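You operate a simulated robot arm through the tools that you are given. There is no shell and no other tool.

You are at the controls of a simulated two-armed robot. One attempt, no reset.

JOB
Return the brick to its row, level the plate with both handwheels and stand the nested block on it.
Fine: its label names the row; bring the bubble about half way with the blue handwheel, the rest with the other. Set down upright: what you pick out.

Only the result counts: the job must be done as asked and must still hold three seconds after the hand-in. Knocking over, shifting, dropping, spilling or breaking anything else fails it.

ROBOT AND FRAMES
Two 7-joint arms with fingered hands on one trunk that stands fixed in place. Base frame: the origin is at the foot of the trunk, x ahead of it, y to its left, z up. Units: m, rad, N and s.
The left shoulder is at [0.021, 0.208, 1.323], the right one opposite. Payload 5 kg a hand.
The tool frame of a hand sits at the grasp point between the pads (the TCP): z along the fingers, y along the line on which they close. The tips reach 0.048 m beyond it. The gripper opens to 0.16 m. The gripper's body begins 0.056 m behind the TCP. The gripper is a hand of 4 fingers: y runs from the thumb to the fingers, the wrist lies at [-0.026, -0.142, -0.252] in the tool frame, and closing takes about 1.5 s.
Orientation is that of the tool frame in the base frame, as a unit quaternion [x, y, z, w]. With the fingers straight down and the wrist toward the robot, the tool's x, y and z point along [0, 1, 0], [1, 0, 0] and [0, 0, -1] of the base frame.

CONTROLS
- The arms move only by the tool servo_tool. It takes "left_series", "right_series" or both (then of equal length, played together; a hand with none holds still); each is a list of rows, each an object (a shift or turn left out is 0, a gripper value left out holds the last) with "translation": the shift along the tool's x, y, z in units of 40 mm (1.0 is 40 mm), a list of three; "rot": the turn, a rotation vector about the tool's x, y, z in units of 6 degrees (1.0 is 6 degrees), a list of three. In form: [{"translation": [dx, dy, dz], "rot": [rx, ry, rz]}, ...]. A call has 1 to 20 rows; each row shifts and turns the commanded pose from where the row before left it, along the tool's axes as they then stand. "left_grip" and "right_grip" are, for a hand that has rows, the opening, from 0 (shut) to 1 (fully open), set as the call begins (left out, the last holds). A call with a number of a shift or a turn outside -1 to 1 is refused whole. Rows are played at 5 a second. More than 0.05 m and 0.15 rad between two rows, or a gripper value outside its range, and nothing of the call is played. A pose out of reach is approached as far as the arm can. The call stops where the force on the tool passes 40 N (or 10 N more than at its start, if that is more) or the arm is blocked; 0.2 s more then pass. Each finger travels about 0.108 m/s and halts on what it meets, pressing with about 24 N; the grip force reading is that of the motor and also rises with nothing between the fingers. The clock runs only during rows and for 0.2 s after the last one: add rows that do not move to give the fingers time. It gives the time, the measured TCP pose, the force on the tool (base axes), the opening and the grip force at its end, in the units of the frame above (readings bear some noise), with the torque about the TCP (base axes, N m) and any sound that the robot's microphone picked up.
- Cameras (640 x 400 px; columns grow to the right, rows downward): "scene" is now at [0.1084, -0.014, 1.507]; the picture's right is [-0.13, -0.99, -0.00], its down [-0.52, 0.07, -0.85] and it looks along [0.84, -0.11, -0.53] (base axes); focal length 329 px, centre (320, 200). "left" rides on the left gripper at [-0.087, -0.133, -0.189] in its tool frame; the picture's right is [-0.83, -0.26, 0.49], its down [0.51, -0.71, 0.49] and it looks along [0.22, 0.66, 0.72] (tool axes); focal length 238 px, centre (320, 200). "right" rides on the right gripper at [0.087, -0.133, -0.189] in its tool frame; the picture's right is [-0.83, 0.26, -0.49], its down [-0.51, -0.71, 0.49] and it looks along [-0.22, 0.66, 0.72] (tool axes); focal length 238 px, centre (320, 200). There is no depth. A picture from a camera that has moved, and an enlarged one, comes with that camera's place and axes in the base frame and with its lens. The place of the scene camera against the robot may be out by one fixed shift of up to 0.018 m in any direction.
- get_image(camera): a new picture of that camera. The clock stands still meanwhile.
- raise_lower(by): slides the trunk up (or, below 0, down) by that many m; the arms and the scene camera ride with it, the base frame stays. It gives what a move gives, with no picture.
- finger_targets(index, middle, ring, thumb_bend, thumb_turn, hand): sets how far each is bent, from 0 (flat) to 100 (curled in); at 30 the hand is open as for a grip, at 70 the pads meet at the TCP. One left out holds its place. A second passes; each finger stops where it meets its share of the squeeze, and holds until it gets a number again. A gripper value or a shape takes the hand back. It gives what a move gives, with no picture; readings hold the bend of each and the force on the fingers (four entries, about 0 where the hand has none), thumb and palm. thumb_turn goes from beside the hand (0) to across from the fingers (100), as for a grip.
- hand_shape(shape, hand): the hand has 4 fingers and takes this shape, open, in about a second: jaw (thumb against the fingers, like two jaws); tri (thumb and two fingers); tip (a fingertip pinch); poke (one finger out to press); point (the index stretched); flat (the hand flat); cup (the hand cupped); fist (a fist). The gripper value then closes the fingers along that shape, each until it touches; the sizes above hold for jaw. It gives what a move gives, with no picture.
- head_to(pan, tilt): turns the head with the scene camera to pan (to the left, within 1.501 rad either way) and tilt (down, from -0.506 to 1.204), counted from straight ahead of the robot. It gives what a move gives.
- enlarge(camera, box): a new picture of the part [left, top, right, bottom] of that camera's present view, enlarged. The clock stands still meanwhile.
- close_job(): hands the job in; it is judged then, once.

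Places have to be worked out from the pictures, the camera data and where the tool is seen. Open the grippers and draw the arms clear of the work before you hand the job in, unless the task says otherwise.

The tools are called after "Emit:" by a JSON object that holds its "name" and its "arguments". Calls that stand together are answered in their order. servo_tool: Moves the arms, as the interface text tells. Its arguments: {"type":"object","properties":{"left_series":{"type":"array","items":{"type":"object","properties":{"translation":{"type":"array","items":{"type":"number"}},"rot":{"type":"array","items":{"type":"number"}}}}},"left_grip":{"type":"number"},"right_series":{"type":"array","items":{"type":"object","properties":{"translation":{"type":"array","items":{"type":"number"}},"rot":{"type":"array","items":{"type":"number"}}}}},"right_grip":{"type":"number"}},"required":[]} The other tools are called the same way: raise_lower (by) slides the trunk up or down; hand_shape (shape, hand) gives the hand a shape; finger_targets (index, middle, ring, thumb_bend, thumb_turn, hand) moves the fingers one by one; head_to (pan, tilt) turns the head that bears the scene camera; get_image (camera) takes a picture; enlarge (camera, box) takes an enlarged picture of a part of a camera's view; close_job () hands the job in.

At the start:

```text
time_s: 0.0
left_tcp_pos: [0.759, 0.1442, 1.1745]
left_tcp_rot: [0.708, 0.707, 0.0, 0.0]
left_force: [0.1, 1.1, 0.2]
left_wrist_torque: [0.0, 0.01, 0.01]
left_grip_width: 0.1597
left_grip_force: 0.1
left_shape: jaw
left_bend: [30.0, 30.0, 30.0, 30.0, 98.0]
left_finger forces: [0.0, 0.0, 0.0, 0.0, 0.0, 0.1]
right_tcp_pos: [0.6282, -0.5133, 1.2288]
right_tcp_rot: [0.707, 0.707, -0.001, 0.0]
right_force: [-0.3, 0.8, -0.1]
right_wrist_torque: [0.02, -0.02, 0.02]
right_grip_width: 0.1597
right_grip_force: 0.0
right_shape: jaw
right_bend: [30.0, 30.0, 30.0, 30.0, 98.0]
right_finger forces: [0.1, 0.0, 0.1, 0.1, 0.0, 0.0]
trunk travel left (down, up): [-0.325, 0.365]
head pan, tilt: [-0.134, 0.555]
```

scene: 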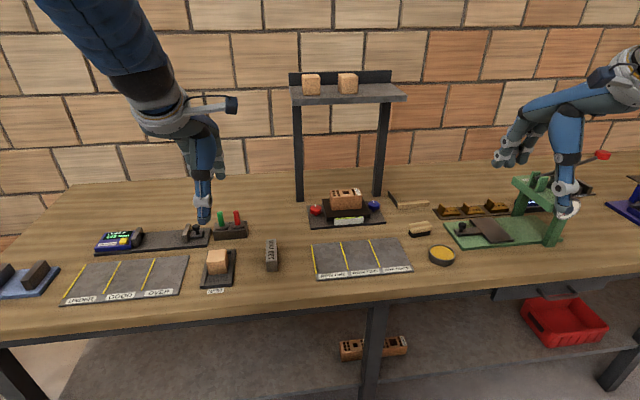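
right: 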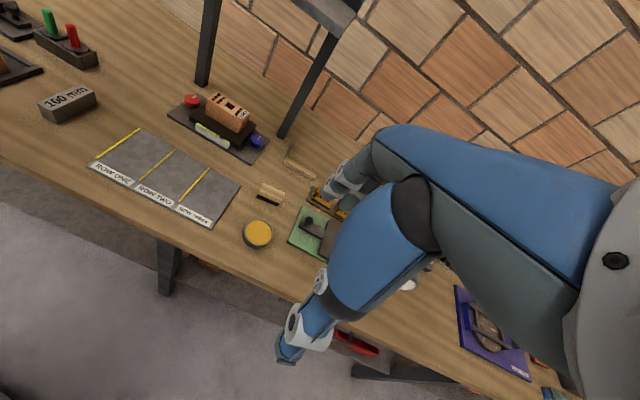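
left: 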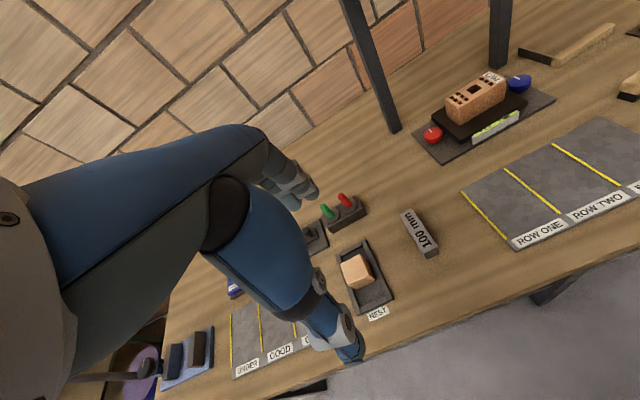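

I begin by looking closer at the plate with the brick, the rows, and the nest.

Emit:
{"name": "enlarge", "arguments": {"camera": "scene", "box": [290, 170, 450, 290]}}

Emit:
{"name": "enlarge", "arguments": {"camera": "left", "box": [400, 60, 560, 180]}}

Emit:
{"name": "enlarge", "arguments": {"camera": "right", "box": [80, 80, 280, 230]}}

Emit:
{"name": "enlarge", "arguments": {"camera": "scene", "box": [180, 190, 300, 300]}}

```text
3.33 times, centred on (370, 230) of scene
camera zoom: at [0.1084, -0.014, 1.507], right [-0.13, -0.99, 0.0], down [-0.52, 0.07, -0.85], along [0.84, -0.11, -0.53], focal length 1098 px, centre (153, 100)
```

zoom: 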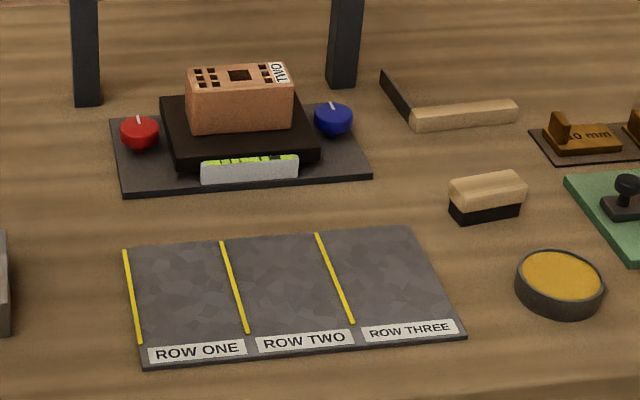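

```text
3.33 times, centred on (480, 120) of left
camera zoom: at [0.6251, 0.0574, 1.3627], right [-0.26, -0.83, -0.49], down [-0.71, 0.51, -0.49], along [0.66, 0.22, -0.72], focal length 794 px, centre (-213, 467)
```

zoom: 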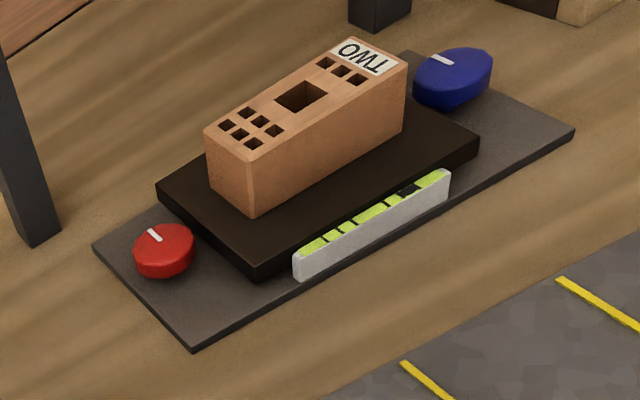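

```text
2.67 times, centred on (180, 155) of right
camera zoom: at [0.4954, -0.4281, 1.4184], right [0.26, -0.83, 0.49], down [-0.71, -0.51, -0.49], along [0.66, -0.22, -0.72], focal length 636 px, centre (693, 320)
```

zoom: 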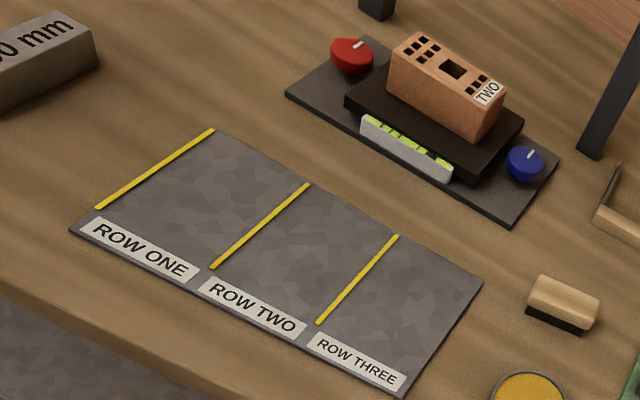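

```text
3.64 times, centred on (240, 245) of scene
camera zoom: at [0.1084, -0.014, 1.507], right [-0.13, -0.99, 0.0], down [-0.52, 0.07, -0.85], along [0.84, -0.11, -0.53], focal length 1198 px, centre (611, 36)
```

zoom: 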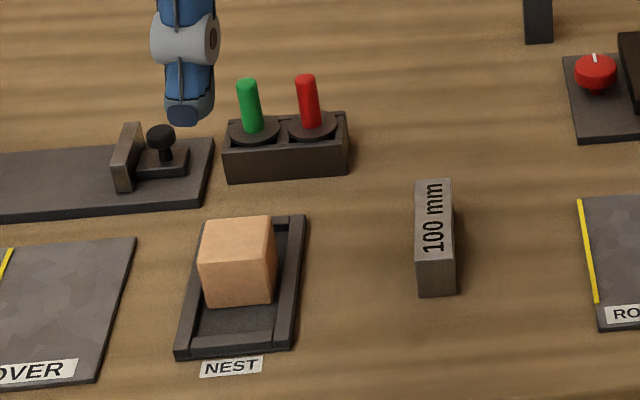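

The brick's label reads TWO, so it goes to ROW TWO. I zoom in on the vial to read the bubble, and on the nest.

Emit:
{"name": "enlarge", "arguments": {"camera": "left", "box": [460, 95, 520, 135]}}

Emit:
{"name": "enlarge", "arguments": {"camera": "scene", "box": [330, 200, 380, 232]}}

Emit:
{"name": "enlarge", "arguments": {"camera": "left", "box": [310, 190, 450, 330]}}

Emit:
{"name": "enlarge", "arguments": {"camera": "right", "box": [180, 85, 270, 150]}}

```text
10.00 times, centred on (490, 115) of left
camera zoom: at [0.6251, 0.0574, 1.3627], right [-0.26, -0.83, -0.49], down [-0.71, 0.51, -0.49], along [0.66, 0.22, -0.72], focal length 2384 px, centre (-1380, 1050)
```

zoom: 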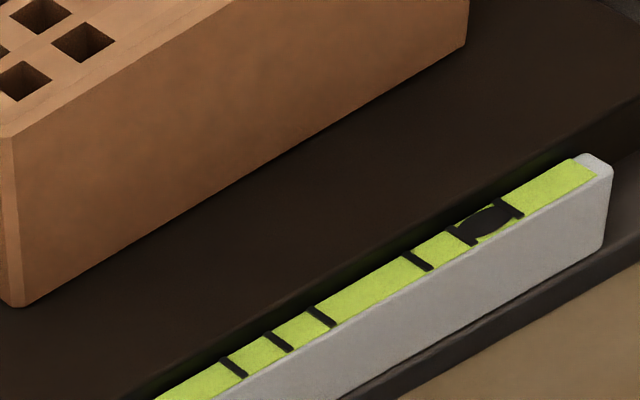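

```text
12.50 times, centred on (355, 216) of scene
camera zoom: at [0.1084, -0.014, 1.507], right [-0.13, -0.99, 0.0], down [-0.52, 0.07, -0.85], along [0.84, -0.11, -0.53], focal length 4117 px, centre (-118, 0)
```

zoom: 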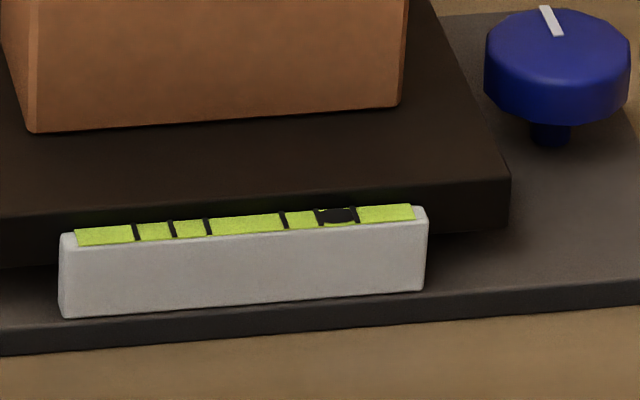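

```text
2.86 times, centred on (380, 260) of left
camera zoom: at [0.6251, 0.0574, 1.3627], right [-0.26, -0.83, -0.49], down [-0.71, 0.51, -0.49], along [0.66, 0.22, -0.72], focal length 681 px, centre (149, 29)
```

zoom: 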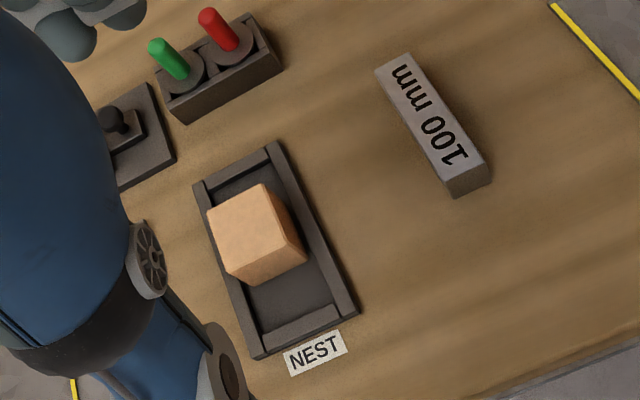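

```text
6.15 times, centred on (225, 118) of right
camera zoom: at [0.4954, -0.4281, 1.4184], right [0.26, -0.83, 0.49], down [-0.71, -0.51, -0.49], along [0.66, -0.22, -0.72], focal length 1467 px, centre (905, 708)
```

zoom: 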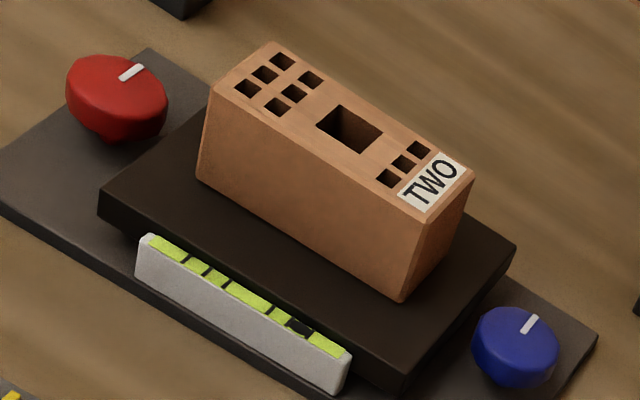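

Label is TWO; bubble sits well right of centre (right/blue side high). Plate is far out (x≈1.05), so I'll lower the trunk for reach; first I lift the left hand so it stays clear.

Emit:
{"name": "servo_tool", "arguments": {"left_series": [{"translation": [0, -0.5, -1]}, {"translation": [0, -0.5, -1]}, {"translation": [0, -0.5, -1]}, {"translation": [0, -0.5, -1]}]}}

Emit:
{"name": "raise_lower", "arguments": {"by": -0.18}}

Emit:
{"name": "get_image", "arguments": {"camera": "scene"}}

```text
time_s: 1.0
left_tcp_pos: [0.6772, 0.1461, 1.3357]
left_tcp_rot: [0.708, 0.706, -0.001, 0.0]
left_force: [-1.4, -0.9, -0.2]
left_wrist_torque: [0.0, -0.18, 0.01]
left_grip_width: 0.1599
left_grip_force: 0.0
left_shape: jaw
left_bend: [30.0, 30.0, 30.0, 30.0, 98.0]
left_finger forces: [0.1, 0.1, 0.0, 0.0, 0.0, 0.0]
right_tcp_pos: [0.6262, -0.5135, 1.2301]
right_tcp_rot: [0.707, 0.707, 0.001, 0.0]
right_force: [-1.0, 0.2, 0.1]
right_wrist_torque: [0.01, -0.12, -0.01]
right_grip_width: 0.1599
right_grip_force: 0.1
right_shape: jaw
right_bend: [30.0, 30.0, 30.0, 30.0, 98.0]
right_finger forces: [0.0, 0.0, 0.0, 0.0, 0.0, 0.0]
trunk travel left (down, up): [-0.325, 0.365]
head pan, tilt: [-0.134, 0.555]
```

```text
time_s: 3.0
left_tcp_pos: [0.6799, 0.1455, 1.1557]
left_tcp_rot: [0.707, 0.707, 0.0, 0.0]
left_force: [-0.3, 0.3, 0.2]
left_wrist_torque: [-0.05, -0.02, 0.01]
left_grip_width: 0.1599
left_grip_force: 0.0
left_shape: jaw
left_bend: [30.0, 30.0, 30.0, 30.0, 98.0]
left_finger forces: [0.0, 0.0, 0.0, 0.0, 0.0, 0.0]
right_tcp_pos: [0.6283, -0.5142, 1.0492]
right_tcp_rot: [0.707, 0.707, 0.0, 0.0]
right_force: [-0.3, 0.5, -1.0]
right_wrist_torque: [0.01, -0.01, -0.01]
right_grip_width: 0.1595
right_grip_force: 0.0
right_shape: jaw
right_bend: [30.0, 30.0, 30.0, 30.0, 98.0]
right_finger forces: [0.0, 0.0, 0.0, 0.0, 0.0, 0.0]
trunk travel left (down, up): [-0.145, 0.545]
head pan, tilt: [-0.134, 0.555]
```

```text
taken
camera scene: at [0.1081, -0.0139, 1.3272], right [-0.13, -0.99, 0.0], down [-0.52, 0.07, -0.85], along [0.84, -0.11, -0.53], focal length 329 px, centre (320, 200)
```

scene: 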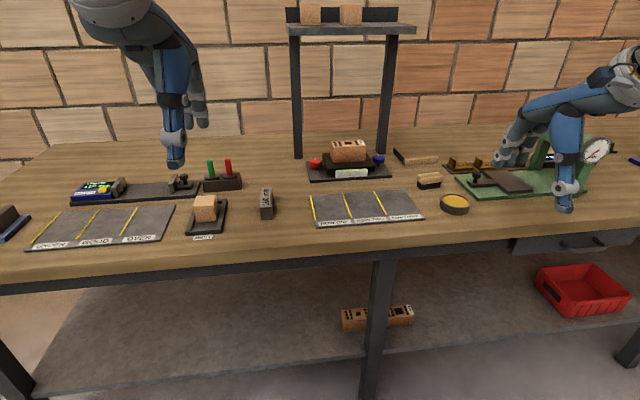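

Both arms are clear after the lowering. I now move the right hand forward-left above the mat/plate to test reach with the tool pointing straight down.

Emit:
{"name": "servo_tool", "arguments": {"right_series": [{"translation": [0.8, 0.5, -0.5]}, {"translation": [0.9, 0.7, 0]}, {"translation": [0.9, 0.7, 0]}, {"translation": [0.9, 0.7, 0]}, {"translation": [0.9, 0.7, 0]}, {"translation": [0.9, 0.8, 0]}, {"translation": [0.9, 0.8, 0]}, {"translation": [0.5, 0.9, 0]}, {"translation": [0, 1, 0]}, {"translation": [0, 1, 0]}, {"translation": [0, 0, 0]}]}}

Emit:
{"name": "get_image", "arguments": {"camera": "scene"}}

Emit:
{"name": "get_image", "arguments": {"camera": "right"}}

```text
time_s: 5.4
left_tcp_pos: [0.6789, 0.1464, 1.1557]
left_tcp_rot: [0.707, 0.707, 0.0, 0.0]
left_force: [-1.3, 0.0, 0.5]
left_wrist_torque: [0.03, -0.12, 0.01]
left_grip_width: 0.1596
left_grip_force: 0.1
left_shape: jaw
left_bend: [30.0, 30.0, 30.0, 30.0, 98.0]
left_finger forces: [0.1, 0.0, 0.0, 0.0, 0.0, 0.0]
right_tcp_pos: [0.9398, -0.2469, 1.072]
right_tcp_rot: [0.707, 0.707, 0.0, 0.001]
right_force: [-1.1, -0.3, 0.1]
right_wrist_torque: [0.01, -0.09, 0.01]
right_grip_width: 0.1597
right_grip_force: 0.1
right_shape: jaw
right_bend: [30.0, 30.0, 30.0, 30.0, 98.0]
right_finger forces: [0.1, 0.0, 0.1, 0.1, 0.1, 0.0]
trunk travel left (down, up): [-0.145, 0.545]
head pan, tilt: [-0.134, 0.555]
```

```text
taken
camera scene: at [0.107, -0.0137, 1.3272], right [-0.13, -0.99, 0.0], down [-0.52, 0.07, -0.85], along [0.84, -0.11, -0.53], focal length 329 px, centre (320, 200)
```

scene: 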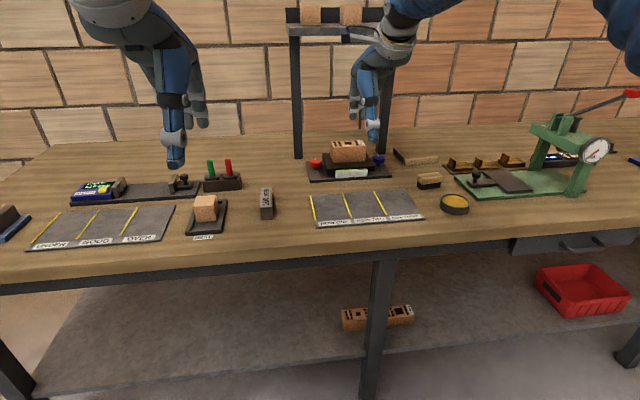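

```text
taken
camera right: at [0.8068, -0.1607, 1.2617], right [0.26, -0.83, 0.49], down [-0.71, -0.51, -0.49], along [0.66, -0.22, -0.72], focal length 238 px, centre (320, 200)
```

right: 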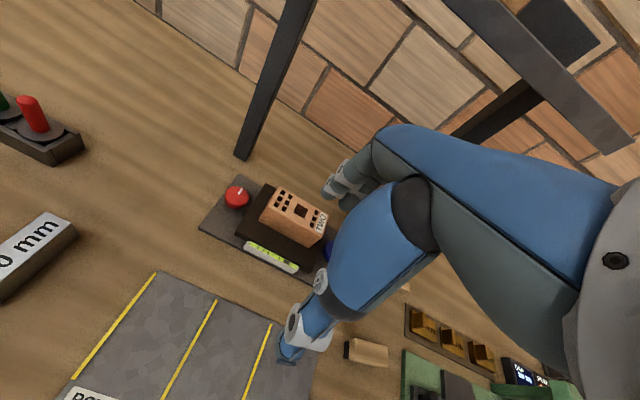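

It reached (0.94, -0.247, 1.072) exactly. I push further forward to see where the straight-down reach ends.

Emit:
{"name": "servo_tool", "arguments": {"right_series": [{"translation": [0.3, 1, 0]}, {"translation": [0, 1, 0]}, {"translation": [0, 0.75, 0]}, {"translation": [0, 0, 0]}, {"translation": [0, 0, 0]}]}}

Emit:
{"name": "get_image", "arguments": {"camera": "right"}}

Emit:
{"name": "get_image", "arguments": {"camera": "scene"}}

```text
time_s: 6.6
left_tcp_pos: [0.6793, 0.1459, 1.1553]
left_tcp_rot: [0.707, 0.707, 0.0, 0.001]
left_force: [-0.9, 0.1, 0.6]
left_wrist_torque: [-0.02, -0.09, 0.0]
left_grip_width: 0.1598
left_grip_force: 0.1
left_shape: jaw
left_bend: [30.0, 30.0, 30.0, 30.0, 98.0]
left_finger forces: [0.0, 0.0, 0.0, 0.0, 0.1, 0.0]
right_tcp_pos: [1.0061, -0.2364, 1.0664]
right_tcp_rot: [0.707, 0.707, 0.0, 0.001]
right_force: [-1.2, 0.3, 2.0]
right_wrist_torque: [-0.03, -0.09, -0.01]
right_grip_width: 0.1601
right_grip_force: 0.1
right_shape: jaw
right_bend: [30.0, 30.0, 30.0, 30.0, 98.0]
right_finger forces: [0.1, 0.0, 0.0, 0.1, 0.0, 0.1]
right hand out of reach, approached as far as the arm can: row 2, 3
trunk travel left (down, up): [-0.145, 0.545]
head pan, tilt: [-0.134, 0.555]
```

```text
taken
camera right: at [0.8735, -0.1507, 1.2562], right [0.26, -0.83, 0.49], down [-0.71, -0.51, -0.49], along [0.66, -0.22, -0.72], focal length 238 px, centre (320, 200)
```

right: 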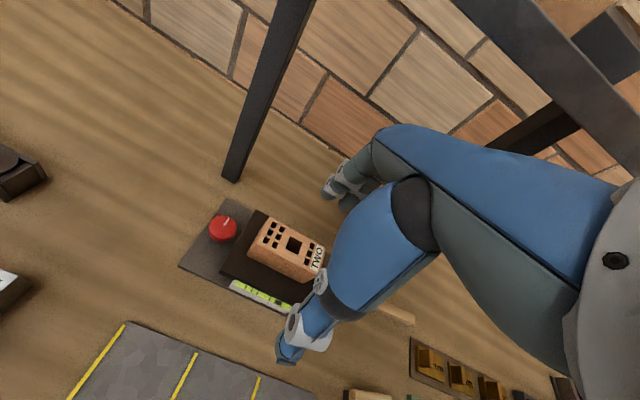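

```text
taken
camera scene: at [0.1068, -0.0134, 1.3272], right [-0.13, -0.99, 0.0], down [-0.52, 0.07, -0.85], along [0.84, -0.11, -0.53], focal length 329 px, centre (320, 200)
```

scene: 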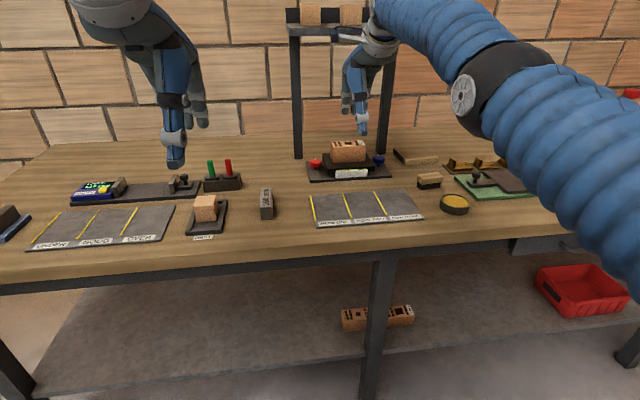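

Arm length is clear now (about 0.86 m shoulder to wrist), so the plate needs a tilted hand. I'll grip the brick by its end faces: back off to x≈0.85 and turn the hand 90° so it closes along base y.

Emit:
{"name": "servo_tool", "arguments": {"right_series": [{"translation": [0, -1, 0]}, {"translation": [0, -1, -0.5]}, {"translation": [0, -1, -0.5]}, {"translation": [0, -1, 0]}, {"translation": [0, -1, 0]}]}}

Emit:
{"name": "servo_tool", "arguments": {"right_series": [{"rot": [0, 0, 1]}, {"rot": [0, 0, 1]}, {"rot": [0, 0, 1]}, {"rot": [0, 0, 1]}, {"rot": [0, 0, 1]}, {"rot": [0, 0, 1]}, {"rot": [0, 0, 1]}, {"rot": [0, 0, 1]}, {"rot": [0, 0, 1]}, {"rot": [0, 0, 1]}, {"rot": [0, 0, 1]}, {"rot": [0, 0, 1]}, {"rot": [0, 0, 1]}, {"rot": [0, 0, 1]}, {"rot": [0, 0, 1]}]}}

Emit:
{"name": "servo_tool", "arguments": {"right_series": [{"rot": [0, 1, 0]}, {"rot": [0, 1, 0]}, {"rot": [0, 1, 0]}, {"rot": [0, 1, 0]}, {"rot": [0, 1, 0]}, {"rot": [0, 1, 0]}, {"rot": [0, 1, 0]}, {"rot": [0, 0.5, 0]}, {"rot": [0, 0, 0]}]}}

Emit:
{"name": "get_image", "arguments": {"camera": "scene"}}

Emit:
{"name": "get_image", "arguments": {"camera": "right"}}

```text
time_s: 7.8
left_tcp_pos: [0.6797, 0.146, 1.1557]
left_tcp_rot: [0.707, 0.707, 0.0, 0.0]
left_force: [-0.6, 0.0, 0.2]
left_wrist_torque: [0.01, -0.05, 0.01]
left_grip_width: 0.1599
left_grip_force: 0.0
left_shape: jaw
left_bend: [30.0, 30.0, 30.0, 30.0, 98.0]
left_finger forces: [0.0, 0.1, 0.0, 0.0, 0.0, 0.0]
right_tcp_pos: [0.8076, -0.2356, 1.1055]
right_tcp_rot: [0.707, 0.708, -0.001, 0.0]
right_force: [0.1, 0.3, -0.5]
right_wrist_torque: [-0.06, -0.05, 0.02]
right_grip_width: 0.1602
right_grip_force: 0.1
right_shape: jaw
right_bend: [30.0, 30.0, 30.0, 30.0, 98.0]
right_finger forces: [0.0, 0.0, 0.1, 0.0, 0.0, 0.1]
trunk travel left (down, up): [-0.145, 0.545]
head pan, tilt: [-0.134, 0.555]
```

```text
time_s: 11.0
left_tcp_pos: [0.6808, 0.1453, 1.1546]
left_tcp_rot: [0.707, 0.707, -0.001, 0.0]
left_force: [0.1, -1.0, 0.1]
left_wrist_torque: [-0.04, 0.03, 0.0]
left_grip_width: 0.1599
left_grip_force: 0.1
left_shape: jaw
left_bend: [30.0, 30.0, 30.0, 30.0, 98.0]
left_finger forces: [0.0, 0.0, 0.0, 0.0, 0.0, 0.0]
right_tcp_pos: [0.8085, -0.234, 1.1046]
right_tcp_rot: [1.0, -0.001, -0.001, -0.001]
right_force: [-0.1, -0.5, -0.1]
right_wrist_torque: [0.04, 0.03, -0.02]
right_grip_width: 0.1596
right_grip_force: 0.1
right_shape: jaw
right_bend: [30.0, 30.0, 30.0, 30.0, 98.0]
right_finger forces: [0.0, 0.0, 0.0, 0.0, 0.0, 0.0]
trunk travel left (down, up): [-0.145, 0.545]
head pan, tilt: [-0.134, 0.555]
```

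```text
time_s: 13.0
left_tcp_pos: [0.6798, 0.1467, 1.1549]
left_tcp_rot: [0.707, 0.707, 0.001, 0.0]
left_force: [-0.1, -0.4, 0.6]
left_wrist_torque: [-0.03, -0.01, -0.02]
left_grip_width: 0.1596
left_grip_force: 0.1
left_shape: jaw
left_bend: [30.0, 30.0, 30.0, 30.0, 98.0]
left_finger forces: [0.1, 0.1, 0.0, 0.0, 0.0, 0.1]
right_tcp_pos: [0.8071, -0.235, 1.1059]
right_tcp_rot: [0.924, 0.0, 0.383, 0.0]
right_force: [-0.4, -0.3, -0.2]
right_wrist_torque: [0.01, 0.0, -0.01]
right_grip_width: 0.16
right_grip_force: 0.1
right_shape: jaw
right_bend: [30.0, 30.0, 30.0, 30.0, 98.0]
right_finger forces: [0.1, 0.0, 0.0, 0.0, 0.0, 0.1]
trunk travel left (down, up): [-0.145, 0.545]
head pan, tilt: [-0.134, 0.555]
```

```text
taken
camera scene: at [0.1083, -0.0136, 1.327], right [-0.13, -0.99, 0.0], down [-0.52, 0.07, -0.85], along [0.84, -0.11, -0.53], focal length 329 px, centre (320, 200)
```

scene: 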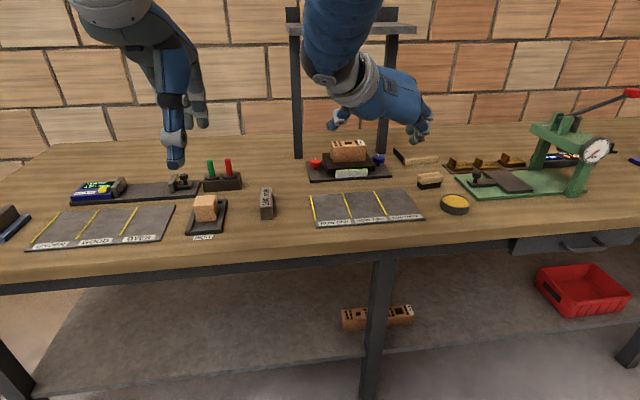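

```text
taken
camera right: at [0.7354, -0.1034, 1.3005], right [-0.93, -0.26, -0.25], down [-0.01, 0.71, -0.7], along [0.36, -0.66, -0.67], focal length 238 px, centre (320, 200)
```

right: 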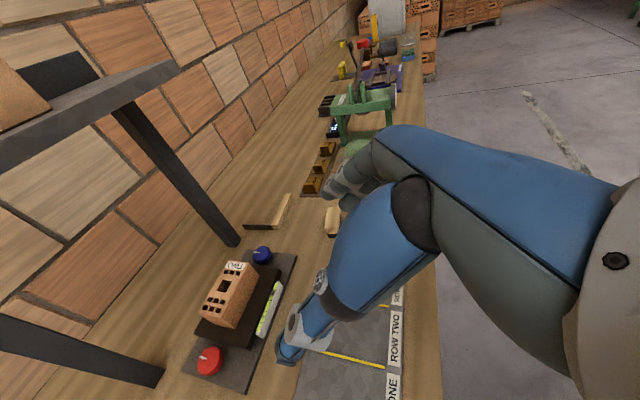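

The hand orientation is as intended. I enlarge the right camera's view to refine the brick's place, and turn the left hand so that its camera can watch the plate from the side.

Emit:
{"name": "servo_tool", "arguments": {"left_series": [{"rot": [0, 0, 1]}, {"rot": [0, 0, 1]}, {"rot": [0, 0, 1]}, {"rot": [0, 0, 1]}, {"rot": [0, 0, 1]}, {"rot": [0, 0, 1]}, {"rot": [0, 0, 1]}, {"rot": [0, 0, 1]}, {"rot": [0, 0, 1]}, {"rot": [0, 0, 1]}]}}

Emit:
{"name": "enlarge", "arguments": {"camera": "right", "box": [170, 230, 330, 400]}}

Emit:
{"name": "get_image", "arguments": {"camera": "left"}}

```text
time_s: 15.2
left_tcp_pos: [0.6805, 0.1473, 1.1541]
left_tcp_rot: [0.966, 0.259, -0.001, 0.0]
left_force: [0.1, 0.5, 0.1]
left_wrist_torque: [-0.02, 0.04, 0.02]
left_grip_width: 0.1596
left_grip_force: 0.0
left_shape: jaw
left_bend: [30.0, 30.0, 30.0, 30.0, 98.0]
left_finger forces: [0.0, 0.0, 0.0, 0.0, 0.0, 0.0]
right_tcp_pos: [0.8089, -0.2349, 1.104]
right_tcp_rot: [0.924, 0.0, 0.382, 0.0]
right_force: [0.0, 0.1, 0.3]
right_wrist_torque: [0.0, -0.02, 0.0]
right_grip_width: 0.16
right_grip_force: 0.0
right_shape: jaw
right_bend: [30.0, 30.0, 30.0, 30.0, 98.0]
right_finger forces: [0.0, 0.0, 0.0, 0.0, 0.0, 0.1]
trunk travel left (down, up): [-0.145, 0.545]
head pan, tilt: [-0.134, 0.555]
```

```text
2.35 times, centred on (250, 315) of right
camera zoom: at [0.7363, -0.1029, 1.3], right [-0.93, -0.26, -0.25], down [-0.01, 0.71, -0.71], along [0.36, -0.66, -0.67], focal length 561 px, centre (485, -71)
```

zoom: 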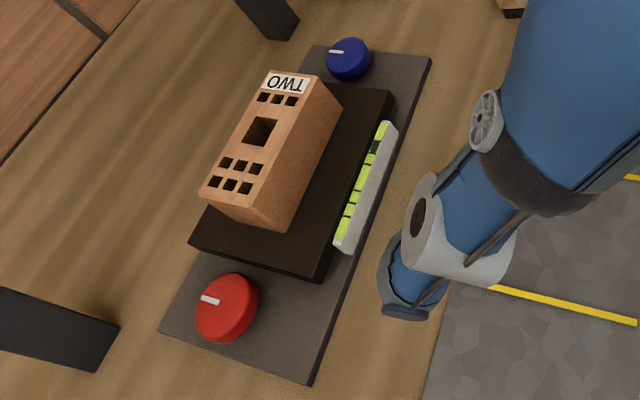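

```text
taken
camera left: at [0.5381, 0.2178, 1.3423], right [-0.85, -0.19, -0.49], down [0.08, 0.87, -0.49], along [0.52, -0.46, -0.72], focal length 238 px, centre (320, 200)
```

left: 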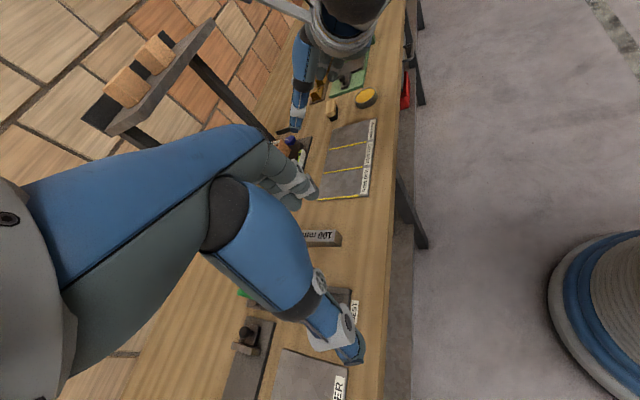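

I zoom more tightly on the brick in the right camera to measure its corners.

Emit:
{"name": "enlarge", "arguments": {"camera": "right", "box": [240, 255, 320, 335]}}

Emit:
{"name": "enlarge", "arguments": {"camera": "right", "box": [200, 320, 260, 380]}}

Emit:
{"name": "enlarge", "arguments": {"camera": "scene", "box": [300, 130, 400, 190]}}

```text
5.00 times, centred on (280, 295) of right
camera zoom: at [0.7363, -0.1029, 1.3], right [-0.93, -0.26, -0.25], down [-0.01, 0.71, -0.71], along [0.36, -0.66, -0.67], focal length 1192 px, centre (520, -275)
```

zoom: 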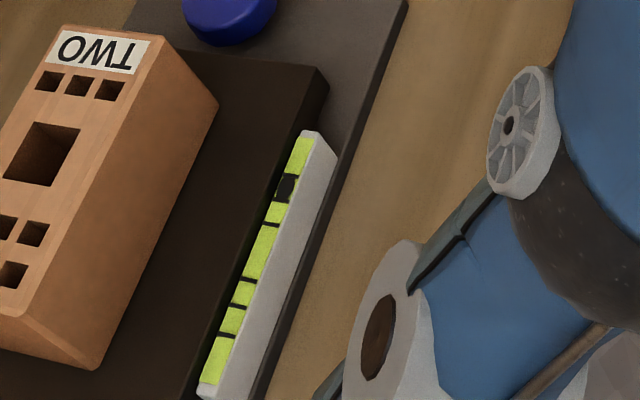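

```text
6.67 times, centred on (230, 350) of right
camera zoom: at [0.7363, -0.1029, 1.3], right [-0.93, -0.26, -0.25], down [-0.01, 0.71, -0.71], along [0.36, -0.66, -0.67], focal length 1589 px, centre (920, -800)
```

zoom: 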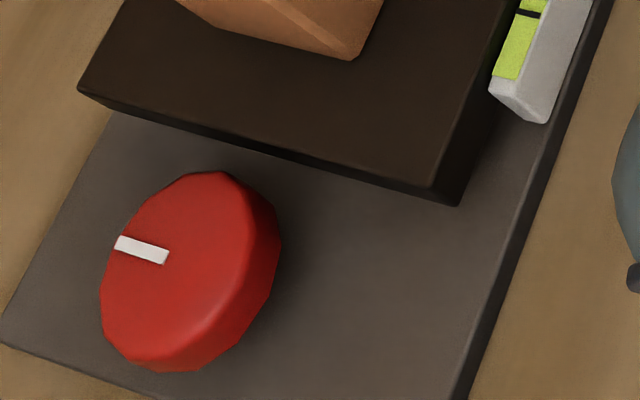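

```text
6.40 times, centred on (350, 160) of scene
camera zoom: at [0.1089, -0.0132, 1.3269], right [-0.13, -0.99, 0.0], down [-0.52, 0.07, -0.85], along [0.84, -0.11, -0.53], focal length 2108 px, centre (128, 456)
```

zoom: 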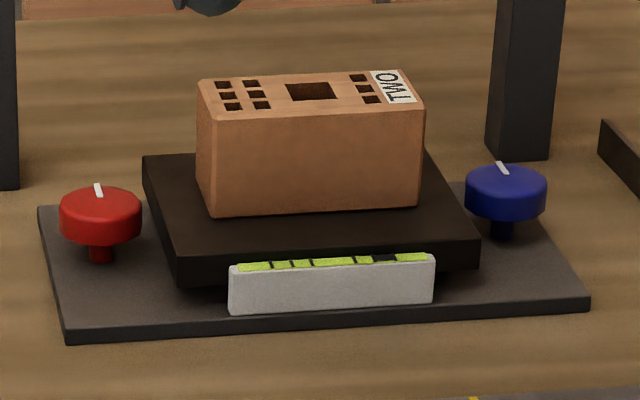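

Brick measured at about x 1.028–1.072, y −0.181…−0.284, top ≈0.945. I partly close the right hand (≈0.13 m) and go to a pre-approach point along the tool axis.

Emit:
{"name": "servo_tool", "arguments": {"right_series": [{"translation": [0.33, 0, 1]}, {"translation": [0.33, 0, 1]}, {"translation": [0.33, 0, 1]}, {"translation": [0.33, -0.05, 1]}, {"translation": [0, 0, 0]}, {"translation": [0, 0, 0]}], "right_grip": 0.82}}

Emit:
{"name": "get_image", "arguments": {"camera": "right"}}

Emit:
{"name": "enlarge", "arguments": {"camera": "scene", "box": [270, 60, 430, 190]}}

```text
time_s: 16.6
left_tcp_pos: [0.681, 0.1455, 1.1543]
left_tcp_rot: [0.966, 0.259, 0.0, 0.001]
left_force: [-0.2, -0.1, 0.2]
left_wrist_torque: [0.0, 0.07, 0.02]
left_grip_width: 0.1598
left_grip_force: 0.2
left_shape: jaw
left_bend: [30.0, 30.0, 30.0, 30.0, 98.0]
left_finger forces: [0.0, 0.0, 0.0, 0.0, 0.1, 0.1]
right_tcp_pos: [0.9594, -0.2305, 1.0285]
right_tcp_rot: [0.924, 0.0, 0.382, 0.0]
right_force: [0.6, -0.2, -0.4]
right_wrist_torque: [-0.03, -0.03, -0.01]
right_grip_width: 0.1314
right_grip_force: 0.1
right_shape: jaw
right_bend: [26.0, 34.0, 32.0, 49.0, 99.0]
right_finger forces: [0.0, 0.1, 0.1, 0.1, 0.0, 0.1]
trunk travel left (down, up): [-0.145, 0.545]
head pan, tilt: [-0.134, 0.555]
```

```text
taken
camera right: at [0.888, -0.0986, 1.2252], right [-0.93, -0.26, -0.24], down [-0.01, 0.71, -0.7], along [0.36, -0.66, -0.67], focal length 238 px, centre (320, 200)
```

right: 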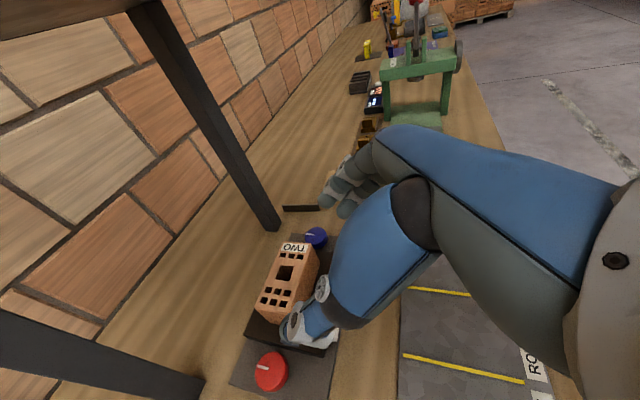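

```text
3.08 times, centred on (350, 125) of scene
camera zoom: at [0.1093, -0.0135, 1.3269], right [-0.13, -0.99, 0.0], down [-0.52, 0.07, -0.85], along [0.84, -0.11, -0.53], focal length 1013 px, centre (228, 431)
```

zoom: 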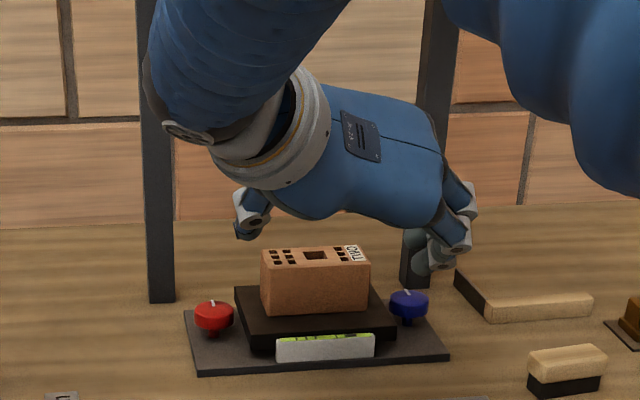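

Thumb and fingers straddle the brick line well. I advance 80 mm along the tool axis and check again.

Emit:
{"name": "servo_tool", "arguments": {"right_series": [{"translation": [0, 0.05, 0.7]}, {"translation": [0, 0, 0.7]}, {"translation": [0, 0, 0.6]}, {"translation": [0, 0, 0]}]}}

Emit:
{"name": "get_image", "arguments": {"camera": "right"}}

Emit:
{"name": "enlarge", "arguments": {"camera": "scene", "box": [290, 80, 410, 190]}}

```text
time_s: 17.6
left_tcp_pos: [0.6788, 0.1467, 1.1561]
left_tcp_rot: [0.966, 0.259, 0.0, -0.001]
left_force: [-0.8, -0.4, 1.1]
left_wrist_torque: [0.02, -0.08, 0.02]
left_grip_width: 0.1598
left_grip_force: 0.1
left_shape: jaw
left_bend: [30.0, 30.0, 30.0, 30.0, 98.0]
left_finger forces: [0.0, 0.0, 0.0, 0.0, 0.0, 0.0]
right_tcp_pos: [1.0143, -0.2357, 0.9758]
right_tcp_rot: [0.924, 0.0, 0.383, 0.0]
right_force: [0.0, -0.5, 0.6]
right_wrist_torque: [-0.01, 0.03, 0.02]
right_grip_width: 0.1315
right_grip_force: 0.1
right_shape: jaw
right_bend: [26.0, 34.0, 32.0, 49.0, 99.0]
right_finger forces: [0.1, 0.0, 0.0, 0.0, 0.0, 0.0]
trunk travel left (down, up): [-0.145, 0.545]
head pan, tilt: [-0.134, 0.555]
```

```text
taken
camera right: at [0.9418, -0.1037, 1.1715], right [-0.93, -0.26, -0.25], down [-0.01, 0.71, -0.71], along [0.36, -0.66, -0.66], focal length 238 px, centre (320, 200)
```

right: 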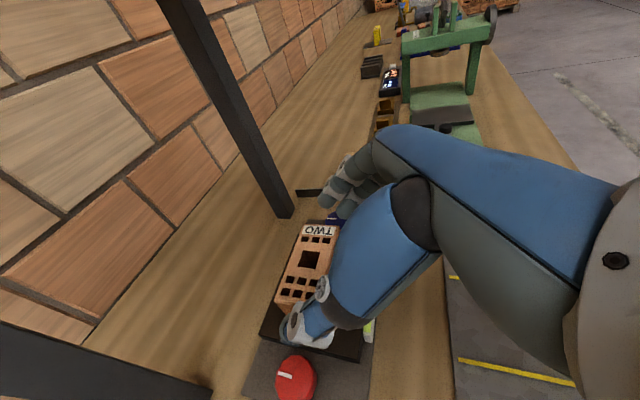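

```text
3.64 times, centred on (350, 135) of scene
camera zoom: at [0.1075, -0.0134, 1.3271], right [-0.13, -0.99, 0.0], down [-0.52, 0.07, -0.85], along [0.84, -0.11, -0.53], focal length 1198 px, centre (211, 436)
```

zoom: 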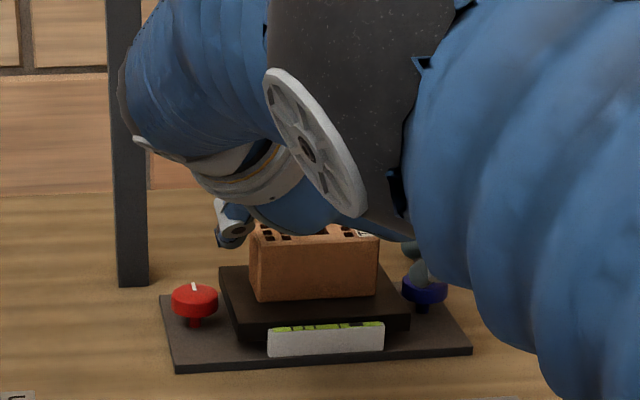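

Tips are right at the brick's top level. I advance the last ~27 mm and then close the hand on the end faces.

Emit:
{"name": "servo_tool", "arguments": {"right_series": [{"translation": [0, -0.07, 0.4]}, {"translation": [0, 0, 0.28]}, {"translation": [0, 0, 0]}]}}

Emit:
{"name": "enlarge", "arguments": {"camera": "right", "box": [240, 170, 400, 400]}}

Emit:
{"name": "enlarge", "arguments": {"camera": "scene", "box": [300, 110, 400, 190]}}

```text
time_s: 18.4
left_tcp_pos: [0.6818, 0.1465, 1.1543]
left_tcp_rot: [0.966, 0.259, 0.0, 0.0]
left_force: [-0.4, -0.3, -0.1]
left_wrist_torque: [0.0, -0.03, 0.0]
left_grip_width: 0.1599
left_grip_force: 0.0
left_shape: jaw
left_bend: [30.0, 30.0, 30.0, 30.0, 98.0]
left_finger forces: [0.0, 0.0, 0.0, 0.1, 0.0, 0.0]
right_tcp_pos: [1.0357, -0.2325, 0.9547]
right_tcp_rot: [0.924, 0.0, 0.383, -0.001]
right_force: [0.1, -0.2, 0.6]
right_wrist_torque: [-0.04, 0.01, 0.02]
right_grip_width: 0.1317
right_grip_force: 0.0
right_shape: jaw
right_bend: [26.0, 34.0, 32.0, 49.0, 99.0]
right_finger forces: [0.1, 0.1, 0.3, 0.1, 0.0, 0.0]
trunk travel left (down, up): [-0.145, 0.545]
head pan, tilt: [-0.134, 0.555]
```

```text
1.74 times, centred on (320, 285) of right
camera zoom: at [0.963, -0.1013, 1.15], right [-0.93, -0.26, -0.25], down [-0.01, 0.71, -0.7], along [0.36, -0.66, -0.67], focal length 414 px, centre (320, 52)
```

zoom: 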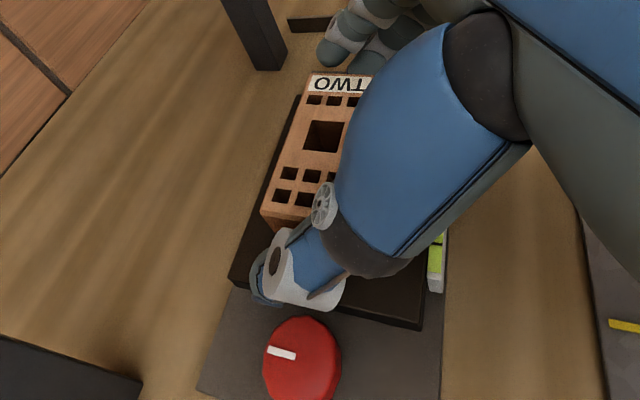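

```text
5.00 times, centred on (350, 150) of scene
camera zoom: at [0.1084, -0.0134, 1.327], right [-0.13, -0.99, 0.0], down [-0.52, 0.07, -0.85], along [0.84, -0.11, -0.53], focal length 1647 px, centre (170, 450)
```

zoom: 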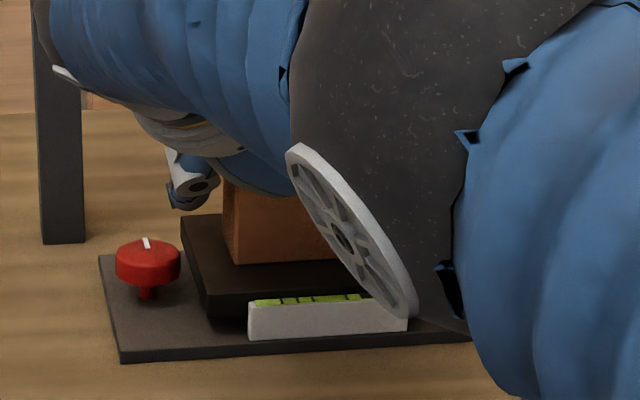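

Thumb is beside the left end and the fingers beside the right end. I close the hand with pauses for the grip to settle.

Emit:
{"name": "servo_tool", "arguments": {"right_series": [{"translation": [0, 0, 0]}, {"translation": [0, 0, 0]}, {"translation": [0, 0, 0]}, {"translation": [0, 0, 0]}, {"translation": [0, 0, 0]}], "right_grip": 0.3}}

Emit:
{"name": "enlarge", "arguments": {"camera": "right", "box": [240, 170, 400, 400]}}

```text
time_s: 19.6
left_tcp_pos: [0.68, 0.1458, 1.1552]
left_tcp_rot: [0.966, 0.259, -0.001, 0.0]
left_force: [0.0, -0.6, -0.6]
left_wrist_torque: [0.0, 0.0, -0.03]
left_grip_width: 0.1597
left_grip_force: 0.1
left_shape: jaw
left_bend: [30.0, 30.0, 30.0, 30.0, 98.0]
left_finger forces: [0.1, 0.0, 0.1, 0.0, 0.1, 0.0]
right_tcp_pos: [1.0354, -0.2334, 0.9543]
right_tcp_rot: [0.924, 0.001, 0.382, 0.0]
right_force: [1.3, -2.5, 5.2]
right_wrist_torque: [-0.65, 0.0, 0.02]
right_grip_width: 0.0993
right_grip_force: 23.9
right_shape: jaw
right_bend: [73.0, 40.0, 34.0, 64.0, 100.0]
right_finger forces: [13.0, 7.6, 6.4, 0.0, 20.8, 0.0]
trunk travel left (down, up): [-0.145, 0.545]
head pan, tilt: [-0.134, 0.555]
```

```text
1.74 times, centred on (320, 285) of right
camera zoom: at [0.9626, -0.1018, 1.1508], right [-0.93, -0.26, -0.25], down [-0.01, 0.71, -0.71], along [0.36, -0.66, -0.66], focal length 414 px, centre (320, 52)
```

zoom: 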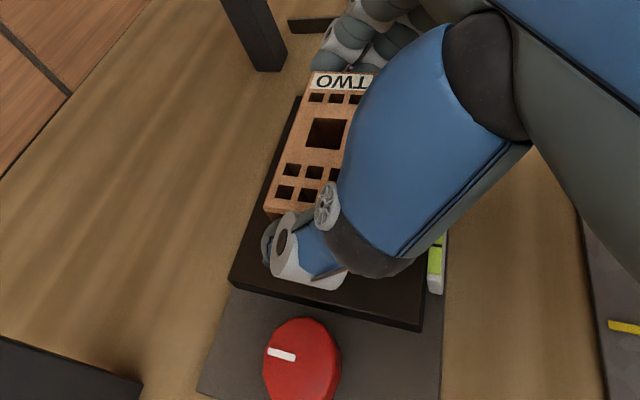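

Grip holds with 24 N, thumb and fingers all loaded. I lift gently 20 mm straight up and check that the brick comes along level.

Emit:
{"name": "servo_tool", "arguments": {"right_series": [{"translation": [0.18, 0, -0.18]}, {"translation": [0.18, 0, -0.18]}, {"translation": [0, 0, 0]}, {"translation": [0, 0, 0]}]}}

Emit:
{"name": "enlarge", "arguments": {"camera": "right", "box": [240, 170, 400, 400]}}

Emit:
{"name": "enlarge", "arguments": {"camera": "scene", "box": [300, 110, 400, 190]}}

```text
time_s: 20.6
left_tcp_pos: [0.6806, 0.1461, 1.1533]
left_tcp_rot: [0.966, 0.258, 0.0, 0.0]
left_force: [0.0, 0.2, 0.1]
left_wrist_torque: [-0.01, -0.03, -0.02]
left_grip_width: 0.1601
left_grip_force: 0.1
left_shape: jaw
left_bend: [30.0, 30.0, 30.0, 30.0, 98.0]
left_finger forces: [0.0, 0.1, 0.0, 0.0, 0.0, 0.0]
right_tcp_pos: [1.0337, -0.2322, 0.9749]
right_tcp_rot: [0.924, 0.0, 0.383, 0.001]
right_force: [0.5, -0.4, -2.2]
right_wrist_torque: [0.03, 0.04, 0.0]
right_grip_width: 0.0993
right_grip_force: 23.4
right_shape: jaw
right_bend: [73.0, 40.0, 38.0, 64.0, 100.0]
right_finger forces: [12.4, 6.9, 2.7, 0.3, 22.3, 0.0]
trunk travel left (down, up): [-0.145, 0.545]
head pan, tilt: [-0.134, 0.555]
```

```text
1.74 times, centred on (320, 285) of right
camera zoom: at [0.962, -0.1004, 1.1702], right [-0.93, -0.26, -0.25], down [-0.01, 0.71, -0.7], along [0.36, -0.66, -0.67], focal length 414 px, centre (320, 52)
```

zoom: 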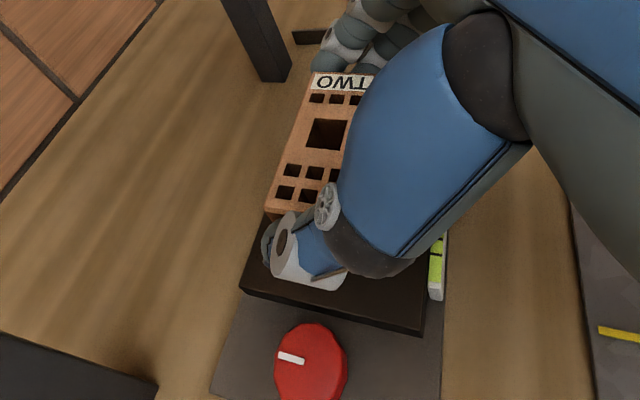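

```text
5.00 times, centred on (350, 150) of scene
camera zoom: at [0.1086, -0.0136, 1.327], right [-0.13, -0.99, 0.0], down [-0.52, 0.07, -0.85], along [0.84, -0.11, -0.53], focal length 1647 px, centre (170, 450)
```

zoom: 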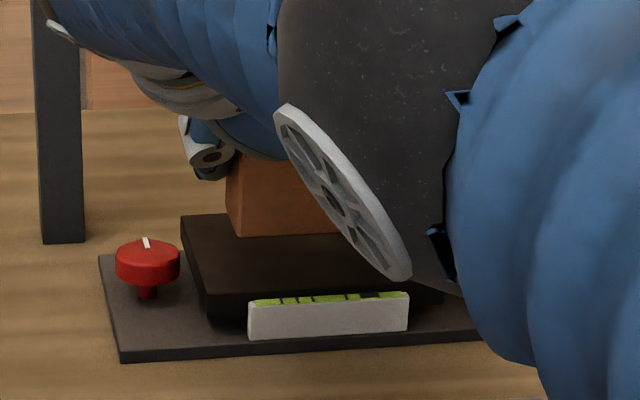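

The brick is clear of the plate and level. I raise it further, draw back to x≈0.85, then swing the hand 90° about the vertical so the brick's long side runs along the row.

Emit:
{"name": "servo_tool", "arguments": {"right_series": [{"translation": [0.5, 0, -0.5]}, {"translation": [0.6, 0, -0.6]}, {"translation": [0.3, 0, -0.7]}, {"translation": [-0.6, 0, -0.6]}, {"translation": [-0.7, 0, -0.7]}, {"translation": [-0.7, 0, -0.7]}, {"translation": [-0.7, 0, -0.7]}, {"translation": [-0.7, 0, -0.7]}, {"translation": [0, 0, 0]}]}}

Emit:
{"name": "servo_tool", "arguments": {"right_series": [{"rot": [0.7071, 0, -0.7071]}, {"rot": [0.7071, 0, -0.7071]}, {"rot": [0.7071, 0, -0.7071]}, {"rot": [0.7071, 0, -0.7071]}, {"rot": [0.7071, 0, -0.7071]}, {"rot": [0.7071, 0, -0.7071]}, {"rot": [0.7071, 0, -0.7071]}, {"rot": [0.7071, 0, -0.7071]}, {"rot": [0.7071, 0, -0.7071]}, {"rot": [0.7071, 0, -0.7071]}, {"rot": [0.7071, 0, -0.7071]}, {"rot": [0.7071, 0, -0.7071]}, {"rot": [0.7071, 0, -0.7071]}, {"rot": [0.7071, 0, -0.7071]}, {"rot": [0.7071, 0, -0.7071]}, {"translation": [0, 0, 0]}]}}

Emit:
{"name": "get_image", "arguments": {"camera": "scene"}}

Emit:
{"name": "get_image", "arguments": {"camera": "right"}}

```text
time_s: 22.6
left_tcp_pos: [0.6825, 0.1466, 1.1544]
left_tcp_rot: [0.966, 0.259, -0.001, -0.001]
left_force: [0.4, -0.6, 0.2]
left_wrist_torque: [-0.03, 0.08, -0.03]
left_grip_width: 0.1599
left_grip_force: 0.0
left_shape: jaw
left_bend: [30.0, 30.0, 30.0, 30.0, 98.0]
left_finger forces: [0.1, 0.1, 0.0, 0.0, 0.0, 0.0]
right_tcp_pos: [0.8299, -0.2318, 1.0647]
right_tcp_rot: [0.924, 0.0, 0.381, 0.001]
right_force: [0.3, 0.2, -4.8]
right_wrist_torque: [0.01, 0.02, -0.03]
right_grip_width: 0.0991
right_grip_force: 23.5
right_shape: jaw
right_bend: [73.0, 40.0, 38.0, 64.0, 100.0]
right_finger forces: [12.2, 6.6, 2.8, 0.0, 21.8, 0.0]
trunk travel left (down, up): [-0.145, 0.545]
head pan, tilt: [-0.134, 0.555]
```

```text
time_s: 26.0
left_tcp_pos: [0.6801, 0.1453, 1.1559]
left_tcp_rot: [0.966, 0.26, 0.0, 0.0]
left_force: [0.4, 1.0, -0.4]
left_wrist_torque: [-0.02, -0.05, 0.03]
left_grip_width: 0.1599
left_grip_force: 0.1
left_shape: jaw
left_bend: [30.0, 30.0, 30.0, 30.0, 98.0]
left_finger forces: [0.0, 0.0, 0.1, 0.0, 0.0, 0.1]
right_tcp_pos: [0.8482, -0.2243, 1.0881]
right_tcp_rot: [0.653, 0.653, 0.271, -0.271]
right_force: [-0.8, 0.4, -2.9]
right_wrist_torque: [-0.11, -0.03, -0.02]
right_grip_width: 0.0987
right_grip_force: 23.9
right_shape: jaw
right_bend: [73.0, 40.0, 38.0, 64.0, 100.0]
right_finger forces: [12.5, 6.7, 2.8, 0.1, 22.0, 0.0]
right hand out of reach, approached as far as the arm can: row 3, 4, 5, 6
trunk travel left (down, up): [-0.145, 0.545]
head pan, tilt: [-0.134, 0.555]
```

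```text
taken
camera scene: at [0.1081, -0.0137, 1.327], right [-0.13, -0.99, 0.0], down [-0.52, 0.07, -0.85], along [0.84, -0.11, -0.53], focal length 329 px, centre (320, 200)
```

scene: 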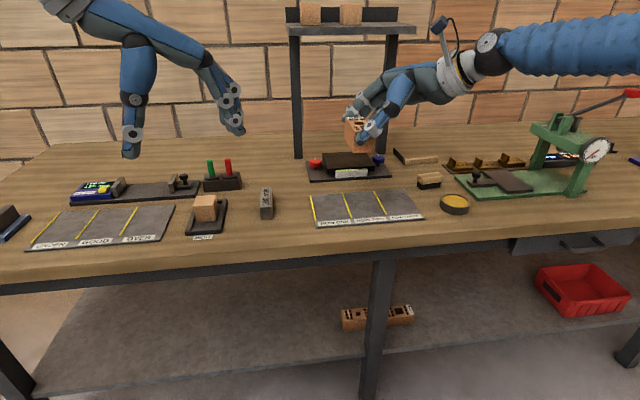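

```text
taken
camera right: at [0.7162, -0.2973, 1.2844], right [0.26, -0.93, -0.25], down [-0.71, -0.01, -0.7], along [0.66, 0.36, -0.67], focal length 238 px, centre (320, 200)
```

right: 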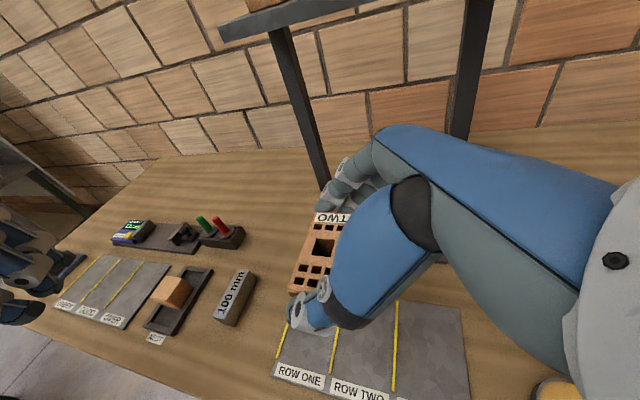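

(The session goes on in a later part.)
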